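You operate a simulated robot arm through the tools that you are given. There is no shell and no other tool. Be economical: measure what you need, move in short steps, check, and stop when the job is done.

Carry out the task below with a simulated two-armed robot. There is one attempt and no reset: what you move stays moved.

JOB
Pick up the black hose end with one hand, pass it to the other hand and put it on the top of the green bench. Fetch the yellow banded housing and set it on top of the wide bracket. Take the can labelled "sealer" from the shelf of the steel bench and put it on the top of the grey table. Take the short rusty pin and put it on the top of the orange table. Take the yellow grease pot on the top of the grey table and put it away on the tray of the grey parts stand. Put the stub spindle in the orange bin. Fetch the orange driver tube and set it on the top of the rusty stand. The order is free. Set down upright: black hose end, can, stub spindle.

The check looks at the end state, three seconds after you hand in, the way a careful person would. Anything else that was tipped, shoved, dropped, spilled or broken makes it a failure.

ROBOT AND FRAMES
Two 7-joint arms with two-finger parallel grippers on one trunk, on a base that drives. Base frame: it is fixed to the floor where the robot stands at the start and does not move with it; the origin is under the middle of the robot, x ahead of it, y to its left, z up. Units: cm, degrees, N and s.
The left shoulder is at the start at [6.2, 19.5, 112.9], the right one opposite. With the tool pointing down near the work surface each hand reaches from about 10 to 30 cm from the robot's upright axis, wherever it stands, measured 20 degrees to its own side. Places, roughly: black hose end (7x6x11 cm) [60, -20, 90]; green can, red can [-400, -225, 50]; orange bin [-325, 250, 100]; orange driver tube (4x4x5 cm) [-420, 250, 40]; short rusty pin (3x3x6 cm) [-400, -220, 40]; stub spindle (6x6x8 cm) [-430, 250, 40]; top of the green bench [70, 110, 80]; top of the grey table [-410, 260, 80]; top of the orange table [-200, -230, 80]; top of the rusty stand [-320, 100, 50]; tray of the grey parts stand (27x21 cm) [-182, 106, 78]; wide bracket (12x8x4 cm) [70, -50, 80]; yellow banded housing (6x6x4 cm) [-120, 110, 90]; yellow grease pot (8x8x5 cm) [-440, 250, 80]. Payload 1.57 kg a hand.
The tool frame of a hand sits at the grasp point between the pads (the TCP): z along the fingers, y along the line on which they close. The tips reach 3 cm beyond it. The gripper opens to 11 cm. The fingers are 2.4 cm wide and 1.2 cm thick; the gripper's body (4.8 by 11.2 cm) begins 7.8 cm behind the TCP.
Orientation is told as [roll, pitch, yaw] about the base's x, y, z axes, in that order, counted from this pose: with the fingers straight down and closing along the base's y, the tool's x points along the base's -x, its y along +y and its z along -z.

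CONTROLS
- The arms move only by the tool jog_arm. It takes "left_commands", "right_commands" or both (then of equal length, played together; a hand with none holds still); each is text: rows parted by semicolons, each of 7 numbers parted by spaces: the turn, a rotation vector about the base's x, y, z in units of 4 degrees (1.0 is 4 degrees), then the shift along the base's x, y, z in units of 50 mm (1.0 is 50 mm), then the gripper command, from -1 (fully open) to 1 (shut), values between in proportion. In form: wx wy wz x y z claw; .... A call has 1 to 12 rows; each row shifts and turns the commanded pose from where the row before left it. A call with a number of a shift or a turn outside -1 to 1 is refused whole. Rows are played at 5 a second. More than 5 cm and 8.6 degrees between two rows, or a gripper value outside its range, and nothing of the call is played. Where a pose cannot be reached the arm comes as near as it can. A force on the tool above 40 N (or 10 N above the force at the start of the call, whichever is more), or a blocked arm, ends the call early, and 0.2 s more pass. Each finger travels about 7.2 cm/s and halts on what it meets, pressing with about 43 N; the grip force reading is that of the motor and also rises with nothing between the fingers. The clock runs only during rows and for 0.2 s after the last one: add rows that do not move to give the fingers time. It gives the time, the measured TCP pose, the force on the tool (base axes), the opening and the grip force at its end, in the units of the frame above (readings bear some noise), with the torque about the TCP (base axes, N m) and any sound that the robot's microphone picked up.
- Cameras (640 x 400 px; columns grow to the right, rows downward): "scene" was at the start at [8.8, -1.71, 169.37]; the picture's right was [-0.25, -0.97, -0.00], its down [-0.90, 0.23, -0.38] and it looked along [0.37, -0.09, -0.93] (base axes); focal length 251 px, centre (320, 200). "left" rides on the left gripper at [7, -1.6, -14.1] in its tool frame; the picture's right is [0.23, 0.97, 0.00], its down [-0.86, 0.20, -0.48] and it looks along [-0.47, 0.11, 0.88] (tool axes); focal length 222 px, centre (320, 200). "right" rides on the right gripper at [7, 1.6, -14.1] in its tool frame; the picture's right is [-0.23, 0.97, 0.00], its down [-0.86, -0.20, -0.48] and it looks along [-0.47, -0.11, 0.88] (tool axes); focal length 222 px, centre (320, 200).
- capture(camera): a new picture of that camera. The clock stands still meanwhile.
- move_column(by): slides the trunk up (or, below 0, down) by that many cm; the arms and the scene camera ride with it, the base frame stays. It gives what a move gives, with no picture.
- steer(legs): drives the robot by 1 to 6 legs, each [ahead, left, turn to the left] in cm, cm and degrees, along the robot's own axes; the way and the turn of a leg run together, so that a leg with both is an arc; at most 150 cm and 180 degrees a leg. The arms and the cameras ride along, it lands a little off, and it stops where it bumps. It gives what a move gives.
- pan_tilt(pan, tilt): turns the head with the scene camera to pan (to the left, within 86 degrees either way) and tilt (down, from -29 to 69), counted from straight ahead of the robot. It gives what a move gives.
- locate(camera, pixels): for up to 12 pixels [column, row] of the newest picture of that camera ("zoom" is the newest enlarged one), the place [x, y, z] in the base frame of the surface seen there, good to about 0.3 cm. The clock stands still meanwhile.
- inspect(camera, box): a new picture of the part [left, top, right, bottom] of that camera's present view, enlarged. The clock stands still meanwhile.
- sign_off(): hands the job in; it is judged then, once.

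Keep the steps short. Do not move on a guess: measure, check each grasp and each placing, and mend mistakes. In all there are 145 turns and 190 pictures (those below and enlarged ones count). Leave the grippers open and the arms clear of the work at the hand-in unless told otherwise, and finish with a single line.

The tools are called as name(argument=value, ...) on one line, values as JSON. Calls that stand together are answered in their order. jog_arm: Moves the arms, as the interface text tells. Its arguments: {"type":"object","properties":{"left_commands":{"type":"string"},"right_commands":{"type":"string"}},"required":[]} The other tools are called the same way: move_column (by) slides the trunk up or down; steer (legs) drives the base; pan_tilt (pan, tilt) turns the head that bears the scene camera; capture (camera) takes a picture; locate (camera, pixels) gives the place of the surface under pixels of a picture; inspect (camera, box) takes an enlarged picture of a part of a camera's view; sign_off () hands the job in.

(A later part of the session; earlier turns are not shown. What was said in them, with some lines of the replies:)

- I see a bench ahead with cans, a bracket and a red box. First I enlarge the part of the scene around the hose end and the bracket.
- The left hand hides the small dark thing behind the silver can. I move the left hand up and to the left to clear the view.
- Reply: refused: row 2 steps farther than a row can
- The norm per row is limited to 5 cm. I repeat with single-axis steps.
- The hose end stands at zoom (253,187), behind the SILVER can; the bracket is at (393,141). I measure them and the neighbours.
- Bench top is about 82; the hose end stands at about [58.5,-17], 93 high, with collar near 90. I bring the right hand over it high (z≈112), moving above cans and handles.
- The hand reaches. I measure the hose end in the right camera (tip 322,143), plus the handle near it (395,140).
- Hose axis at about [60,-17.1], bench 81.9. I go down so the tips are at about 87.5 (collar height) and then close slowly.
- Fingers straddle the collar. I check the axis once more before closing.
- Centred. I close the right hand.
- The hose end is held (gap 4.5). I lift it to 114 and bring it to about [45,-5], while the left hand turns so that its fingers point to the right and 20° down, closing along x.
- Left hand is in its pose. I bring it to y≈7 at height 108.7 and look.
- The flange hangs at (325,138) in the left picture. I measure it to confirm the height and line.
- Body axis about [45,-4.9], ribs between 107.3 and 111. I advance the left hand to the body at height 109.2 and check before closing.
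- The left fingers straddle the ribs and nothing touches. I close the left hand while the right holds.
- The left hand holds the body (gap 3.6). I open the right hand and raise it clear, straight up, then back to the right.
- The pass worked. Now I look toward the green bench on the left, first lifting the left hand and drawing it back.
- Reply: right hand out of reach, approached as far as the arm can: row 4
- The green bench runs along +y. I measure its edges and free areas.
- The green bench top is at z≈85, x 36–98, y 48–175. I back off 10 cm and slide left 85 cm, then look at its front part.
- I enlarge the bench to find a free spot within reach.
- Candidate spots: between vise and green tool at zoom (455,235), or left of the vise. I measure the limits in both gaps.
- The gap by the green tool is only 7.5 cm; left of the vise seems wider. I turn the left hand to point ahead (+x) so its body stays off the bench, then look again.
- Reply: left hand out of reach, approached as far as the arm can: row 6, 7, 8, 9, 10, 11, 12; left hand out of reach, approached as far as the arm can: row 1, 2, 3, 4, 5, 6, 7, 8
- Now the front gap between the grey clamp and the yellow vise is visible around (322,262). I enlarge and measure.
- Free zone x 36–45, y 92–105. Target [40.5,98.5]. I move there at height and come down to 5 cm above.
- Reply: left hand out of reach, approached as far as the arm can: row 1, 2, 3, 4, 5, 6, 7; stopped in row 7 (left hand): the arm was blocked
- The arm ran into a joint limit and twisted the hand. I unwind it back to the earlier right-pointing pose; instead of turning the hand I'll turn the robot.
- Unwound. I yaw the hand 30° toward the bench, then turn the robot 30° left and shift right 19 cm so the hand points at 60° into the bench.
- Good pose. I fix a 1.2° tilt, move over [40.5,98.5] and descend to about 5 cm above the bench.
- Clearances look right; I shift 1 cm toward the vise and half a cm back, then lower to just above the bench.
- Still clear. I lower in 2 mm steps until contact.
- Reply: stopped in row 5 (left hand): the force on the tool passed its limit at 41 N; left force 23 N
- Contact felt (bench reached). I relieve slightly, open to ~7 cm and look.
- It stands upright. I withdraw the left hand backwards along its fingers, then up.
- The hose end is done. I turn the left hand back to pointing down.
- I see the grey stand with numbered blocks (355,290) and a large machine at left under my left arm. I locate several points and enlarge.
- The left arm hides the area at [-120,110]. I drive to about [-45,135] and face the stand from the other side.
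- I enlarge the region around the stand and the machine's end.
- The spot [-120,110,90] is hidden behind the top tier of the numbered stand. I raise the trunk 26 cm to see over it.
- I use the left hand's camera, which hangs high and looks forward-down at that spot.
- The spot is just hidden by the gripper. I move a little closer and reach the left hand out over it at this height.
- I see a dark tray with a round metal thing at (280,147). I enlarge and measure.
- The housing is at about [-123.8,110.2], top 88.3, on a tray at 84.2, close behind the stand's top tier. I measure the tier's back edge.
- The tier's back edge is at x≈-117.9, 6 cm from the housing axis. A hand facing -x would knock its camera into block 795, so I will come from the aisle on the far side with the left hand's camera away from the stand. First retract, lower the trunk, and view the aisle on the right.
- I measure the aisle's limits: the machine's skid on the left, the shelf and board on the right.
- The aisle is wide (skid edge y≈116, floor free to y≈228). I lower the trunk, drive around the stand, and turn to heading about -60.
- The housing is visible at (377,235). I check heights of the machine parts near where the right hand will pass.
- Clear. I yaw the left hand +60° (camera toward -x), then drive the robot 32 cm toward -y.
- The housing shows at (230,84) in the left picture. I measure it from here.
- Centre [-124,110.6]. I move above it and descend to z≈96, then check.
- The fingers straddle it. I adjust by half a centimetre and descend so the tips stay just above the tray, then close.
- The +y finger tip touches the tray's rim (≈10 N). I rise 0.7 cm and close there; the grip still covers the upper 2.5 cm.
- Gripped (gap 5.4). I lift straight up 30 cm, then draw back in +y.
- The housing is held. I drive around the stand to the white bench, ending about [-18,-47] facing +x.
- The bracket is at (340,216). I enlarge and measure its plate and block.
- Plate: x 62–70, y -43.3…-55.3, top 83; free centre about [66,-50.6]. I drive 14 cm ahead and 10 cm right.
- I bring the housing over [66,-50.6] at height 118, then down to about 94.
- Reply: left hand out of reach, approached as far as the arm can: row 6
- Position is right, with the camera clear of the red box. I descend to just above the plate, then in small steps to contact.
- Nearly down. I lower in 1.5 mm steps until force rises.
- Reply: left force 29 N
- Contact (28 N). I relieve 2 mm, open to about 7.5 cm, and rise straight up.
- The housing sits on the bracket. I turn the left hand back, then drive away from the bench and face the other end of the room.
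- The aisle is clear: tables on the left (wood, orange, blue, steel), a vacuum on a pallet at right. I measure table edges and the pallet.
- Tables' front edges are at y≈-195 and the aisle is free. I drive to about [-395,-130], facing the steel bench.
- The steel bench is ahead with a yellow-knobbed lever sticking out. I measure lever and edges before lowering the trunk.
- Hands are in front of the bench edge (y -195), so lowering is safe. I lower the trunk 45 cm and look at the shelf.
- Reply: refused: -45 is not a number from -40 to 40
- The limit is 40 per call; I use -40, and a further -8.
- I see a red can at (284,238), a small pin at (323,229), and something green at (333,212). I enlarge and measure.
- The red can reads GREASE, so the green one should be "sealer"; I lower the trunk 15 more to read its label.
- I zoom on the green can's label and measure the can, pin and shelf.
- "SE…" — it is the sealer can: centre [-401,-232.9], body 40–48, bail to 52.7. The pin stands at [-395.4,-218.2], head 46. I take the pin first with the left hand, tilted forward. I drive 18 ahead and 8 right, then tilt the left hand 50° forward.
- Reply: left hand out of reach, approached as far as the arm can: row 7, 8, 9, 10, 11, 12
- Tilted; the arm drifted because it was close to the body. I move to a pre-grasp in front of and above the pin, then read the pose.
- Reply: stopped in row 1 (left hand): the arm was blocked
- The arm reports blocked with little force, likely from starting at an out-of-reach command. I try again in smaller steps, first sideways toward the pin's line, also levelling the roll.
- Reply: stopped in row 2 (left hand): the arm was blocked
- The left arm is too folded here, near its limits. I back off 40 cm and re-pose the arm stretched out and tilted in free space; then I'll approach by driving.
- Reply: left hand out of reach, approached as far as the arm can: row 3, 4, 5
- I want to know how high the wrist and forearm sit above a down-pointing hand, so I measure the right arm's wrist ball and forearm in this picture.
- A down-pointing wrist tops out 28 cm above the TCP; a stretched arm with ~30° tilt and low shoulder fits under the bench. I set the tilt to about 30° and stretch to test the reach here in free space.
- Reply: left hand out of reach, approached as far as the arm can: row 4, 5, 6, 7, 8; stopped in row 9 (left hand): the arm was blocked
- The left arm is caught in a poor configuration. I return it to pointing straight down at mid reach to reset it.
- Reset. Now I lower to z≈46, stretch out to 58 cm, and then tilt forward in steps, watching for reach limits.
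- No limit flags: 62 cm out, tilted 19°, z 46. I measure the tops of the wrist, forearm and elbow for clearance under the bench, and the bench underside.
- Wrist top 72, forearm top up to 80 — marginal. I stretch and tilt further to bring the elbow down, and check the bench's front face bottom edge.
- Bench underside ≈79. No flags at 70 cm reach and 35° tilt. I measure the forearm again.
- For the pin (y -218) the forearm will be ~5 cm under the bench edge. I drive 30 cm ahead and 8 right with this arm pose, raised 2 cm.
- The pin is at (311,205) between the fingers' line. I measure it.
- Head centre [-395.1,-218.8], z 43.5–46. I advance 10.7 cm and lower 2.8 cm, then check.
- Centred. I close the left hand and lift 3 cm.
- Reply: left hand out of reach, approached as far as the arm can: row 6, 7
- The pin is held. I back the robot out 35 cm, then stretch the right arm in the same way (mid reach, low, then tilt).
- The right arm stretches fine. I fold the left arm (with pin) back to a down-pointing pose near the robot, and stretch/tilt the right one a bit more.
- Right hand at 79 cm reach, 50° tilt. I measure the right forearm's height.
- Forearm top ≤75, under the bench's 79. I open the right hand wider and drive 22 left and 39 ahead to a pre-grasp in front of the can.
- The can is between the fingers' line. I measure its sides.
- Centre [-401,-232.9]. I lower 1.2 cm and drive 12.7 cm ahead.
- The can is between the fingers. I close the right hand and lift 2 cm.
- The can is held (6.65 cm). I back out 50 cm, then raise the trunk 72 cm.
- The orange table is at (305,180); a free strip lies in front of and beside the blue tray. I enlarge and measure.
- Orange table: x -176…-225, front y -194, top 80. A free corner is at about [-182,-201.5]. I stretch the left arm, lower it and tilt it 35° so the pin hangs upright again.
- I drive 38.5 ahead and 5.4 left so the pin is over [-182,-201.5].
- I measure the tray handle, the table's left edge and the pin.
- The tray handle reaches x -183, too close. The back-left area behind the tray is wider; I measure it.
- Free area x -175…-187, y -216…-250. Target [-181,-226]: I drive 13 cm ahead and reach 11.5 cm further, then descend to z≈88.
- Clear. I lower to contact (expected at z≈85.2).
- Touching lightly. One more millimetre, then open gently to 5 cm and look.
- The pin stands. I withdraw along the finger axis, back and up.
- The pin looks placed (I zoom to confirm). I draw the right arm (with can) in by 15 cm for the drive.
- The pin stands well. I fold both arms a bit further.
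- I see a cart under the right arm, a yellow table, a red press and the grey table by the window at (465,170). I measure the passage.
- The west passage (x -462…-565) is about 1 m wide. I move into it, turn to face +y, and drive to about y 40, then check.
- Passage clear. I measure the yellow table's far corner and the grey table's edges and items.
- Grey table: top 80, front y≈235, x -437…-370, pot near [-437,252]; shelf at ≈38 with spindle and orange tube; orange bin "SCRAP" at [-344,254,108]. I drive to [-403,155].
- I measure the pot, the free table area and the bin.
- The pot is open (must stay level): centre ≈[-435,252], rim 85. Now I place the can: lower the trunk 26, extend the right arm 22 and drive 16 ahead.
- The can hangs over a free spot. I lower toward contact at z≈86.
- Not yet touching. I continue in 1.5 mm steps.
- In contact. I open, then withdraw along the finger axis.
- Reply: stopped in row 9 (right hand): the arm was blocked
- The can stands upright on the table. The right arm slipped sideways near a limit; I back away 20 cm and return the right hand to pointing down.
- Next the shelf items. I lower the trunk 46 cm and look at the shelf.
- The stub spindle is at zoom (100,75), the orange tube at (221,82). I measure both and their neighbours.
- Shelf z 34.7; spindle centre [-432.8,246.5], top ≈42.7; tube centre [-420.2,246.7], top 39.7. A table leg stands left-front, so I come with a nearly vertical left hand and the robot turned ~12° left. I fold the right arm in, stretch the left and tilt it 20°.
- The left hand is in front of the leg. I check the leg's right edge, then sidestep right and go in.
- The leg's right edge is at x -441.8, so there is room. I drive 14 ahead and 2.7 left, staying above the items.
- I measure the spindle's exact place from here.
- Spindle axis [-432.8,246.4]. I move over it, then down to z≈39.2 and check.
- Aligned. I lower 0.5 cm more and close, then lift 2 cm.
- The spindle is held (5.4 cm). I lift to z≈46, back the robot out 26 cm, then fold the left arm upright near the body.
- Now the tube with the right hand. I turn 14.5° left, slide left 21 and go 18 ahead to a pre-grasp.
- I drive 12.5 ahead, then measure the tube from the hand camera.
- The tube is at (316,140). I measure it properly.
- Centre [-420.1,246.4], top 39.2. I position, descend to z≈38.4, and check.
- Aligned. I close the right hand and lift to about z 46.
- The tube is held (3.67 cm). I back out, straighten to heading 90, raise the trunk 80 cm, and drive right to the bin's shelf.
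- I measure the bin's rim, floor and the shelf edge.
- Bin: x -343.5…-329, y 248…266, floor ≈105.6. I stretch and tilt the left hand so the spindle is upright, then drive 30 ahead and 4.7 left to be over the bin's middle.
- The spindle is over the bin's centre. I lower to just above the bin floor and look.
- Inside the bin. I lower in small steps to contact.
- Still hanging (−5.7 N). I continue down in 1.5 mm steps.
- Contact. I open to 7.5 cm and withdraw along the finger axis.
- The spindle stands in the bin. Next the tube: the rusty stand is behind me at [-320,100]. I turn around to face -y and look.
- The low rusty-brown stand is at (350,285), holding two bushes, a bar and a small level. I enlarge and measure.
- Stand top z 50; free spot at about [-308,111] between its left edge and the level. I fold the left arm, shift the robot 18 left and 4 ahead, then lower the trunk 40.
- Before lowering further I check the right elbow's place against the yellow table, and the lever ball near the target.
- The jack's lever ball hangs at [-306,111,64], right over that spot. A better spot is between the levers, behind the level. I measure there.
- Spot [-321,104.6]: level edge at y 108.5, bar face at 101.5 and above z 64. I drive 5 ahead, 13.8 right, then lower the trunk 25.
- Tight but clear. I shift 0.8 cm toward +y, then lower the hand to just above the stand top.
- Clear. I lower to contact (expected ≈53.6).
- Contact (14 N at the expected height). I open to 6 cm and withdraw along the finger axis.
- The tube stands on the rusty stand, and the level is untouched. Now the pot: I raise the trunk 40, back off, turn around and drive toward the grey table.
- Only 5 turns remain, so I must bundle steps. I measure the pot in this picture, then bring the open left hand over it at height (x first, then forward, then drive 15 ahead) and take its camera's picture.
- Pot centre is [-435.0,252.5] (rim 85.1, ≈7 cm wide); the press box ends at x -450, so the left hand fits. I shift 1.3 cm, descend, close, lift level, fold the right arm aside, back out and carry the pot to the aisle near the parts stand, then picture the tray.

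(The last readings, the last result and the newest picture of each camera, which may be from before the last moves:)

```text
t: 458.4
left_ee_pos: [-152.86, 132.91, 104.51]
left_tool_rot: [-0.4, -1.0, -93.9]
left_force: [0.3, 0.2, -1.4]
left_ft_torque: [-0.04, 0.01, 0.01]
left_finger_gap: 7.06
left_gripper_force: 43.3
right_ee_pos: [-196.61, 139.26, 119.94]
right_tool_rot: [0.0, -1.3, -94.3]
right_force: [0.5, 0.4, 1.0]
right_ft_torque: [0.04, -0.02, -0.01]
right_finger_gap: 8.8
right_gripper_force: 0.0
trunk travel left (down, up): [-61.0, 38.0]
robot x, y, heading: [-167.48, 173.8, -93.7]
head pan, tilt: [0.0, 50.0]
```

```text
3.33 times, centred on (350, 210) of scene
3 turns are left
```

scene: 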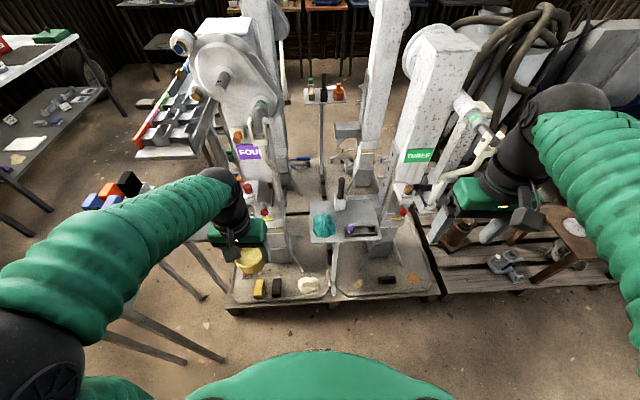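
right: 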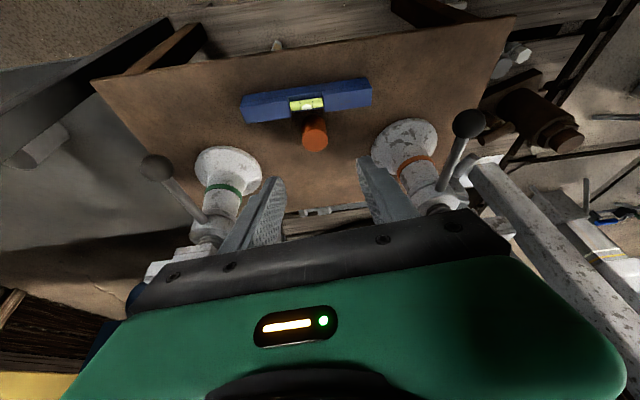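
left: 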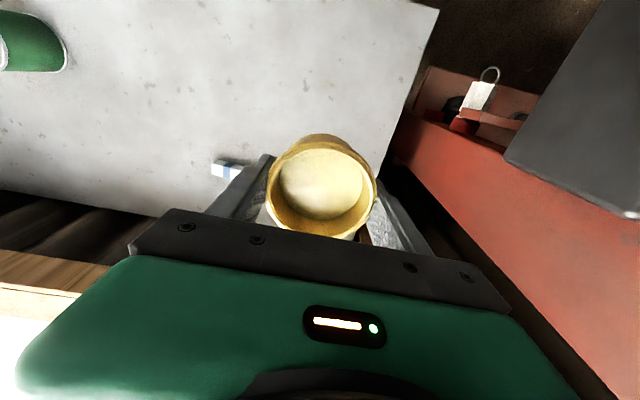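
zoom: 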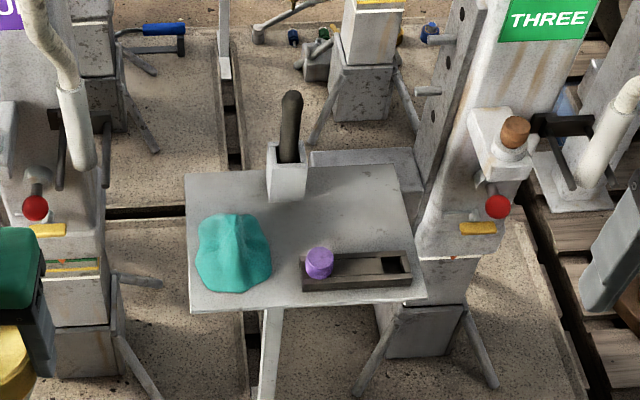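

The pot is held level (gap ≈7.1). The tray's surface is 78.2; its free part is right-back, around [-191.3,103.5], between the stick holder and the rail. I drive right and a little ahead, reach the left hand over it, come down to about z 92 and take pictures.

steer(legs=[[0, -36.4, 0], [11.7, 0, 0]])

jog_arm(left_commands="0 0 0 -0.05 -0.8 0 1; 0 0 0 -0.05 -0.8 0 1; 0 0 0 -0.05 -0.8 0 1; 0 0 0 -0.05 -0.8 0 1; 0 0 0 -0.05 -0.8 0 1; 0 0 0 0 0 -0.8 1; 0 0 0 0 0 -0.8 1; 0 0 0 0 0 -0.8 1; 0 0 0 0 0 0 1; 0 0 0 0 0 0 1")

capture(camera="left")

locate(camera="left", pixels=[[320, 150], [320, 185], [290, 190], [360, 190], [320, 120], [320, 100], [280, 120], [360, 120], [240, 150], [400, 150], [220, 120], [420, 120]])

capture(camera="scene")

inspect(camera="scene", box=[200, 150, 400, 275])

locate(camera="zoom", pixels=[[300, 150], [340, 150], [380, 150], [300, 190], [340, 190], [380, 190], [300, 230], [340, 230], [380, 230], [260, 190], [260, 230], [420, 190]])

```text
t: 461.6
left_ee_pos: [-189.72, 123.65, 104.37]
left_tool_rot: [-0.6, -1.0, -93.7]
left_force: [0.0, -0.3, -1.6]
left_ft_torque: [-0.01, -0.04, 0.01]
left_finger_gap: 7.05
left_gripper_force: 42.8
right_ee_pos: [-233.36, 129.68, 119.95]
right_tool_rot: [-0.1, -1.3, -93.9]
right_force: [0.1, 0.3, 0.4]
right_ft_torque: [-0.01, 0.02, -0.01]
right_finger_gap: 8.77
right_gripper_force: 0.0
trunk travel left (down, up): [-61.0, 38.0]
robot x, y, heading: [-204.95, 164.51, -93.6]
head pan, tilt: [0.0, 50.0]
```

```text
t: 463.8
left_ee_pos: [-191.07, 103.44, 92.57]
left_tool_rot: [-0.5, -1.0, -93.7]
left_force: [-0.5, 0.1, -1.5]
left_ft_torque: [-0.03, 0.01, -0.03]
left_finger_gap: 6.99
left_gripper_force: 43.1
right_ee_pos: [-233.71, 129.59, 120.03]
right_tool_rot: [0.1, -1.2, -94.0]
right_force: [-0.2, 0.6, -0.1]
right_ft_torque: [0.0, -0.02, 0.02]
right_finger_gap: 8.8
right_gripper_force: 0.0
trunk travel left (down, up): [-61.0, 38.0]
robot x, y, heading: [-204.84, 164.39, -93.4]
head pan, tilt: [0.0, 50.0]
```

```text
30 pictures are left
```

left: 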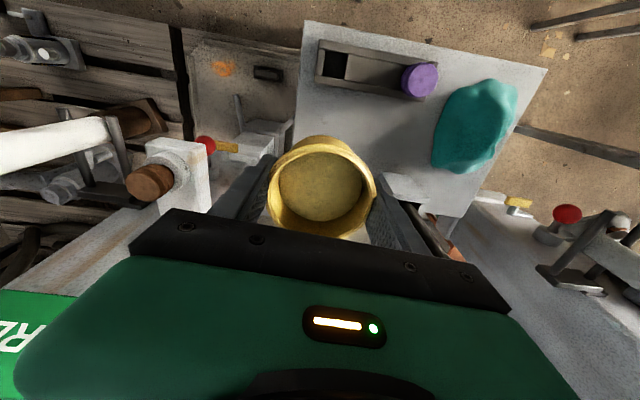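

```text
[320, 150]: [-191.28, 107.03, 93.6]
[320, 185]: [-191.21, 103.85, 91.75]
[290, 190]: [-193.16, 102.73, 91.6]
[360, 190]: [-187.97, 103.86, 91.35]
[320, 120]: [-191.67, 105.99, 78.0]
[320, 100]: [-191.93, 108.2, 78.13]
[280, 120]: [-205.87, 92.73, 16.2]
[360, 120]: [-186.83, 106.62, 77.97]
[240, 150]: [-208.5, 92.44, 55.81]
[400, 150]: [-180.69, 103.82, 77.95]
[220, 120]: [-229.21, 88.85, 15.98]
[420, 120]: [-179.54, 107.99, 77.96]
```

```text
29 pictures are left
```

scene: 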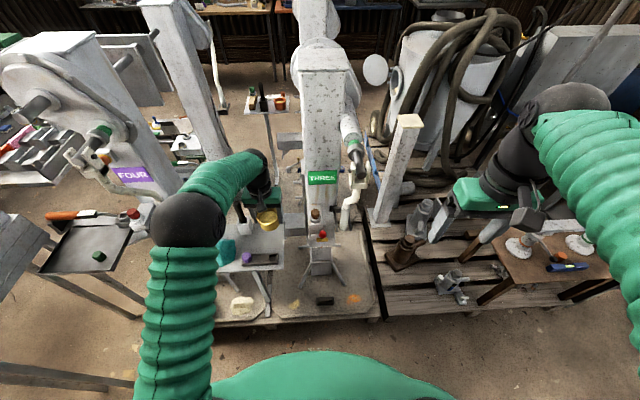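

```text
3.20 times, centred on (300, 212) of scene
```

zoom: 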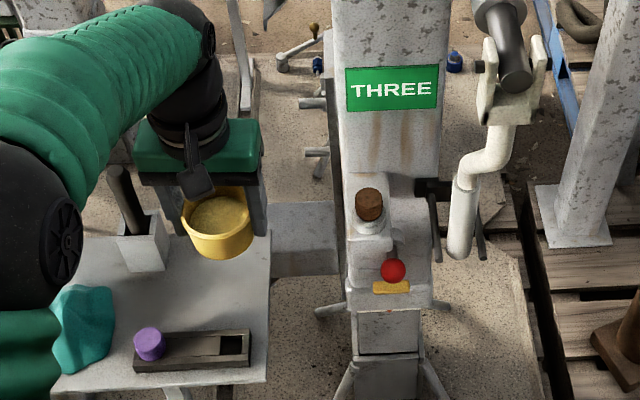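

```text
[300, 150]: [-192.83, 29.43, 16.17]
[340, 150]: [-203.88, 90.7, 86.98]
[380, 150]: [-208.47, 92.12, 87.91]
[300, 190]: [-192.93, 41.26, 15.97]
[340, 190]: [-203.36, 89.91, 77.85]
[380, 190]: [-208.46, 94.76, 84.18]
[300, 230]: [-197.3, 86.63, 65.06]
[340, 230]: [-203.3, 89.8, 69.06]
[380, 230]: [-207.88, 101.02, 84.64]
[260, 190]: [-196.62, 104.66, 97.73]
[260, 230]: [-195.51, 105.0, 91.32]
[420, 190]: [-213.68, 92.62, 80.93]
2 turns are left
```

From the left picture: tray surface 78.0, its right edge is at x≈-194.3 (too close), the holder's front at y≈101, rail at y≈109. The pot has not slipped (rim 93.6). So the target is [-188.5,104.3]: I shift there, lower to contact (expected TCP ≈81.7), relieve, open, rise straight up, draw back, and take pictures to check.

jog_arm(left_commands="0 0 0 0.514 0.172 0 1; 0 0 0 0 0 -0.8 1; 0 0 0 0 0 -0.8 1; 0 0 0 0 0 -0.3 1; 0 0 0 0 0 -0.1 1; 0 0 0 0 0 -0.04 1; 0 0 0 0 0 -0.04 1; 0 0 0 0 0 -0.04 1; 0 0 0 0 0 -0.04 1; 0 0 0 0 0 -0.04 1; 0 0 0 0 0 -0.04 1; 0 0 0 0 0 -0.04 1")

jog_arm(left_commands="0 0 0 0 0 0.04 1; 0 0 0 0 0 0 -0.3; 0 0 0 0 0 0 -0.4; 0 0 0 0 0 0 -0.5; 0 0 0 0 0 0 -0.55; 0 0 0 0 0 0 -0.55; 0 0 0 0 0 0.2 -0.55; 0 0 0 0 0 0.4 -0.55; 0 0 0 0 0 0.7 -0.55; 0 0 0 0 0 0.8 -0.55; 0 0 0 0 0 0.8 -0.55; 0 0 0 0 0 0.8 -0.55")

capture(camera="left")

jog_arm(left_commands="0 0 0 0 0.8 0 -0.55; 0 0 0 0 0.8 0 -0.55; 0 0 0 0 0.8 0 -1; 0 0 0 0 0.8 0 -1; 0 0 0 0 0.6 0 -1; 0 0 0 0 0 0 -1", right_commands="0 0 0 0 0 0 -1; 0 0 0 0 0 0 -1; 0 0 0 0 0 0 -1; 0 0 0 0 0 0 -1; 0 0 0 0 0 0 -1; 0 0 0 0 0 0 -1")

steer(legs=[[-15, 0, 0]])

capture(camera="scene")

inspect(camera="scene", box=[200, 120, 360, 240])

```text
t: 466.4
left_ee_pos: [-188.62, 104.41, 81.22]
left_tool_rot: [-0.5, -1.4, -93.7]
left_force: [1.7, -4.0, 32.1]
left_ft_torque: [0.01, -0.01, -0.17]
left_finger_gap: 6.9
left_gripper_force: 42.4
right_ee_pos: [-233.82, 129.83, 119.93]
right_tool_rot: [0.1, -1.3, -94.1]
right_force: [-0.7, -0.1, -0.8]
right_ft_torque: [0.0, 0.01, 0.01]
right_finger_gap: 8.81
right_gripper_force: 0.1
trunk travel left (down, up): [-61.0, 38.0]
robot x, y, heading: [-204.9, 164.07, -93.6]
head pan, tilt: [0.0, 50.0]
```

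```text
t: 468.9
left_ee_pos: [-188.43, 104.54, 100.08]
left_tool_rot: [-0.5, -1.0, -93.6]
left_force: [0.6, -1.4, -0.3]
left_ft_torque: [-0.04, 0.01, -0.03]
left_finger_gap: 8.54
left_gripper_force: 0.0
right_ee_pos: [-233.66, 129.72, 120.01]
right_tool_rot: [0.1, -1.4, -94.0]
right_force: [-0.1, -0.7, -0.7]
right_ft_torque: [-0.02, -0.02, 0.02]
right_finger_gap: 8.81
right_gripper_force: 0.1
trunk travel left (down, up): [-61.0, 38.0]
robot x, y, heading: [-204.78, 164.44, -93.3]
head pan, tilt: [0.0, 50.0]
```

```text
27 pictures are left
```

left: 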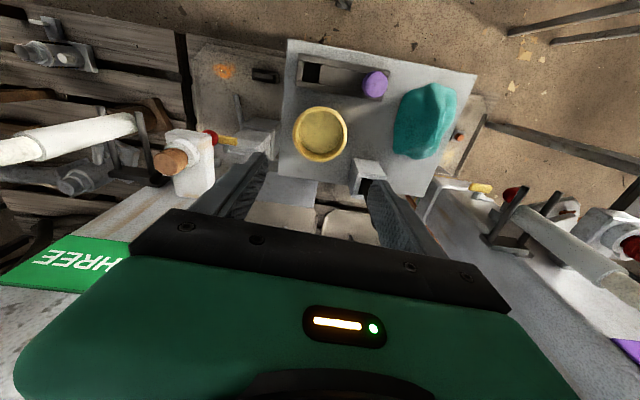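

```text
t: 470.4
left_ee_pos: [-188.84, 123.41, 99.73]
left_tool_rot: [-0.5, -0.9, -93.7]
left_force: [-0.2, -0.7, -0.2]
left_ft_torque: [0.03, -0.02, 0.0]
left_finger_gap: 10.98
left_gripper_force: 0.0
right_ee_pos: [-233.54, 129.37, 119.85]
right_tool_rot: [0.1, -1.0, -94.0]
right_force: [0.3, 0.2, 0.4]
right_ft_torque: [0.0, -0.02, -0.02]
right_finger_gap: 10.99
right_gripper_force: 0.1
trunk travel left (down, up): [-61.0, 38.0]
robot x, y, heading: [-204.72, 164.53, -93.4]
head pan, tilt: [0.0, 50.0]
```

```text
t: 471.7
left_ee_pos: [-188.08, 138.43, 99.6]
left_tool_rot: [-0.5, -0.8, -93.8]
left_force: [0.0, 0.0, 0.3]
left_ft_torque: [0.01, 0.01, -0.04]
left_finger_gap: 11.0
left_gripper_force: 0.1
right_ee_pos: [-232.87, 144.58, 119.78]
right_tool_rot: [0.2, -1.1, -94.1]
right_force: [-0.3, 0.6, -0.6]
right_ft_torque: [-0.01, -0.01, 0.0]
right_finger_gap: 10.97
right_gripper_force: 0.0
trunk travel left (down, up): [-61.0, 38.0]
robot x, y, heading: [-203.71, 179.42, -93.5]
head pan, tilt: [0.0, 50.0]
```

```text
26 pictures are left
```

scene: 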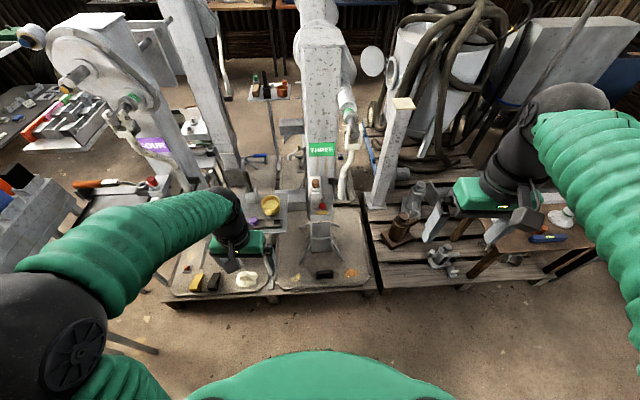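

```text
3.33 times, centred on (280, 180) of scene
1 turns are left
```

zoom: 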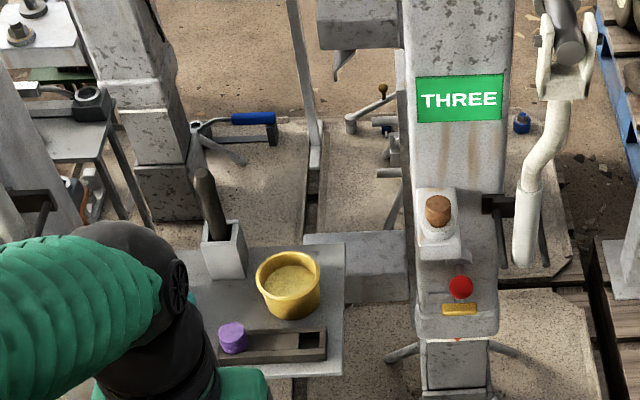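

The pot stands level on the tray at zoom (288,285), with the holder, rail, cup and cloth where they were. Both grippers are open and the arms are clear. All seven items are placed, so I hand in.

sign_off()

```text
The job is handed in.
```

I handed the job in with all seven items placed: I checked each in a camera picture after release, both grippers were open and the arms clear, and no result has come back.
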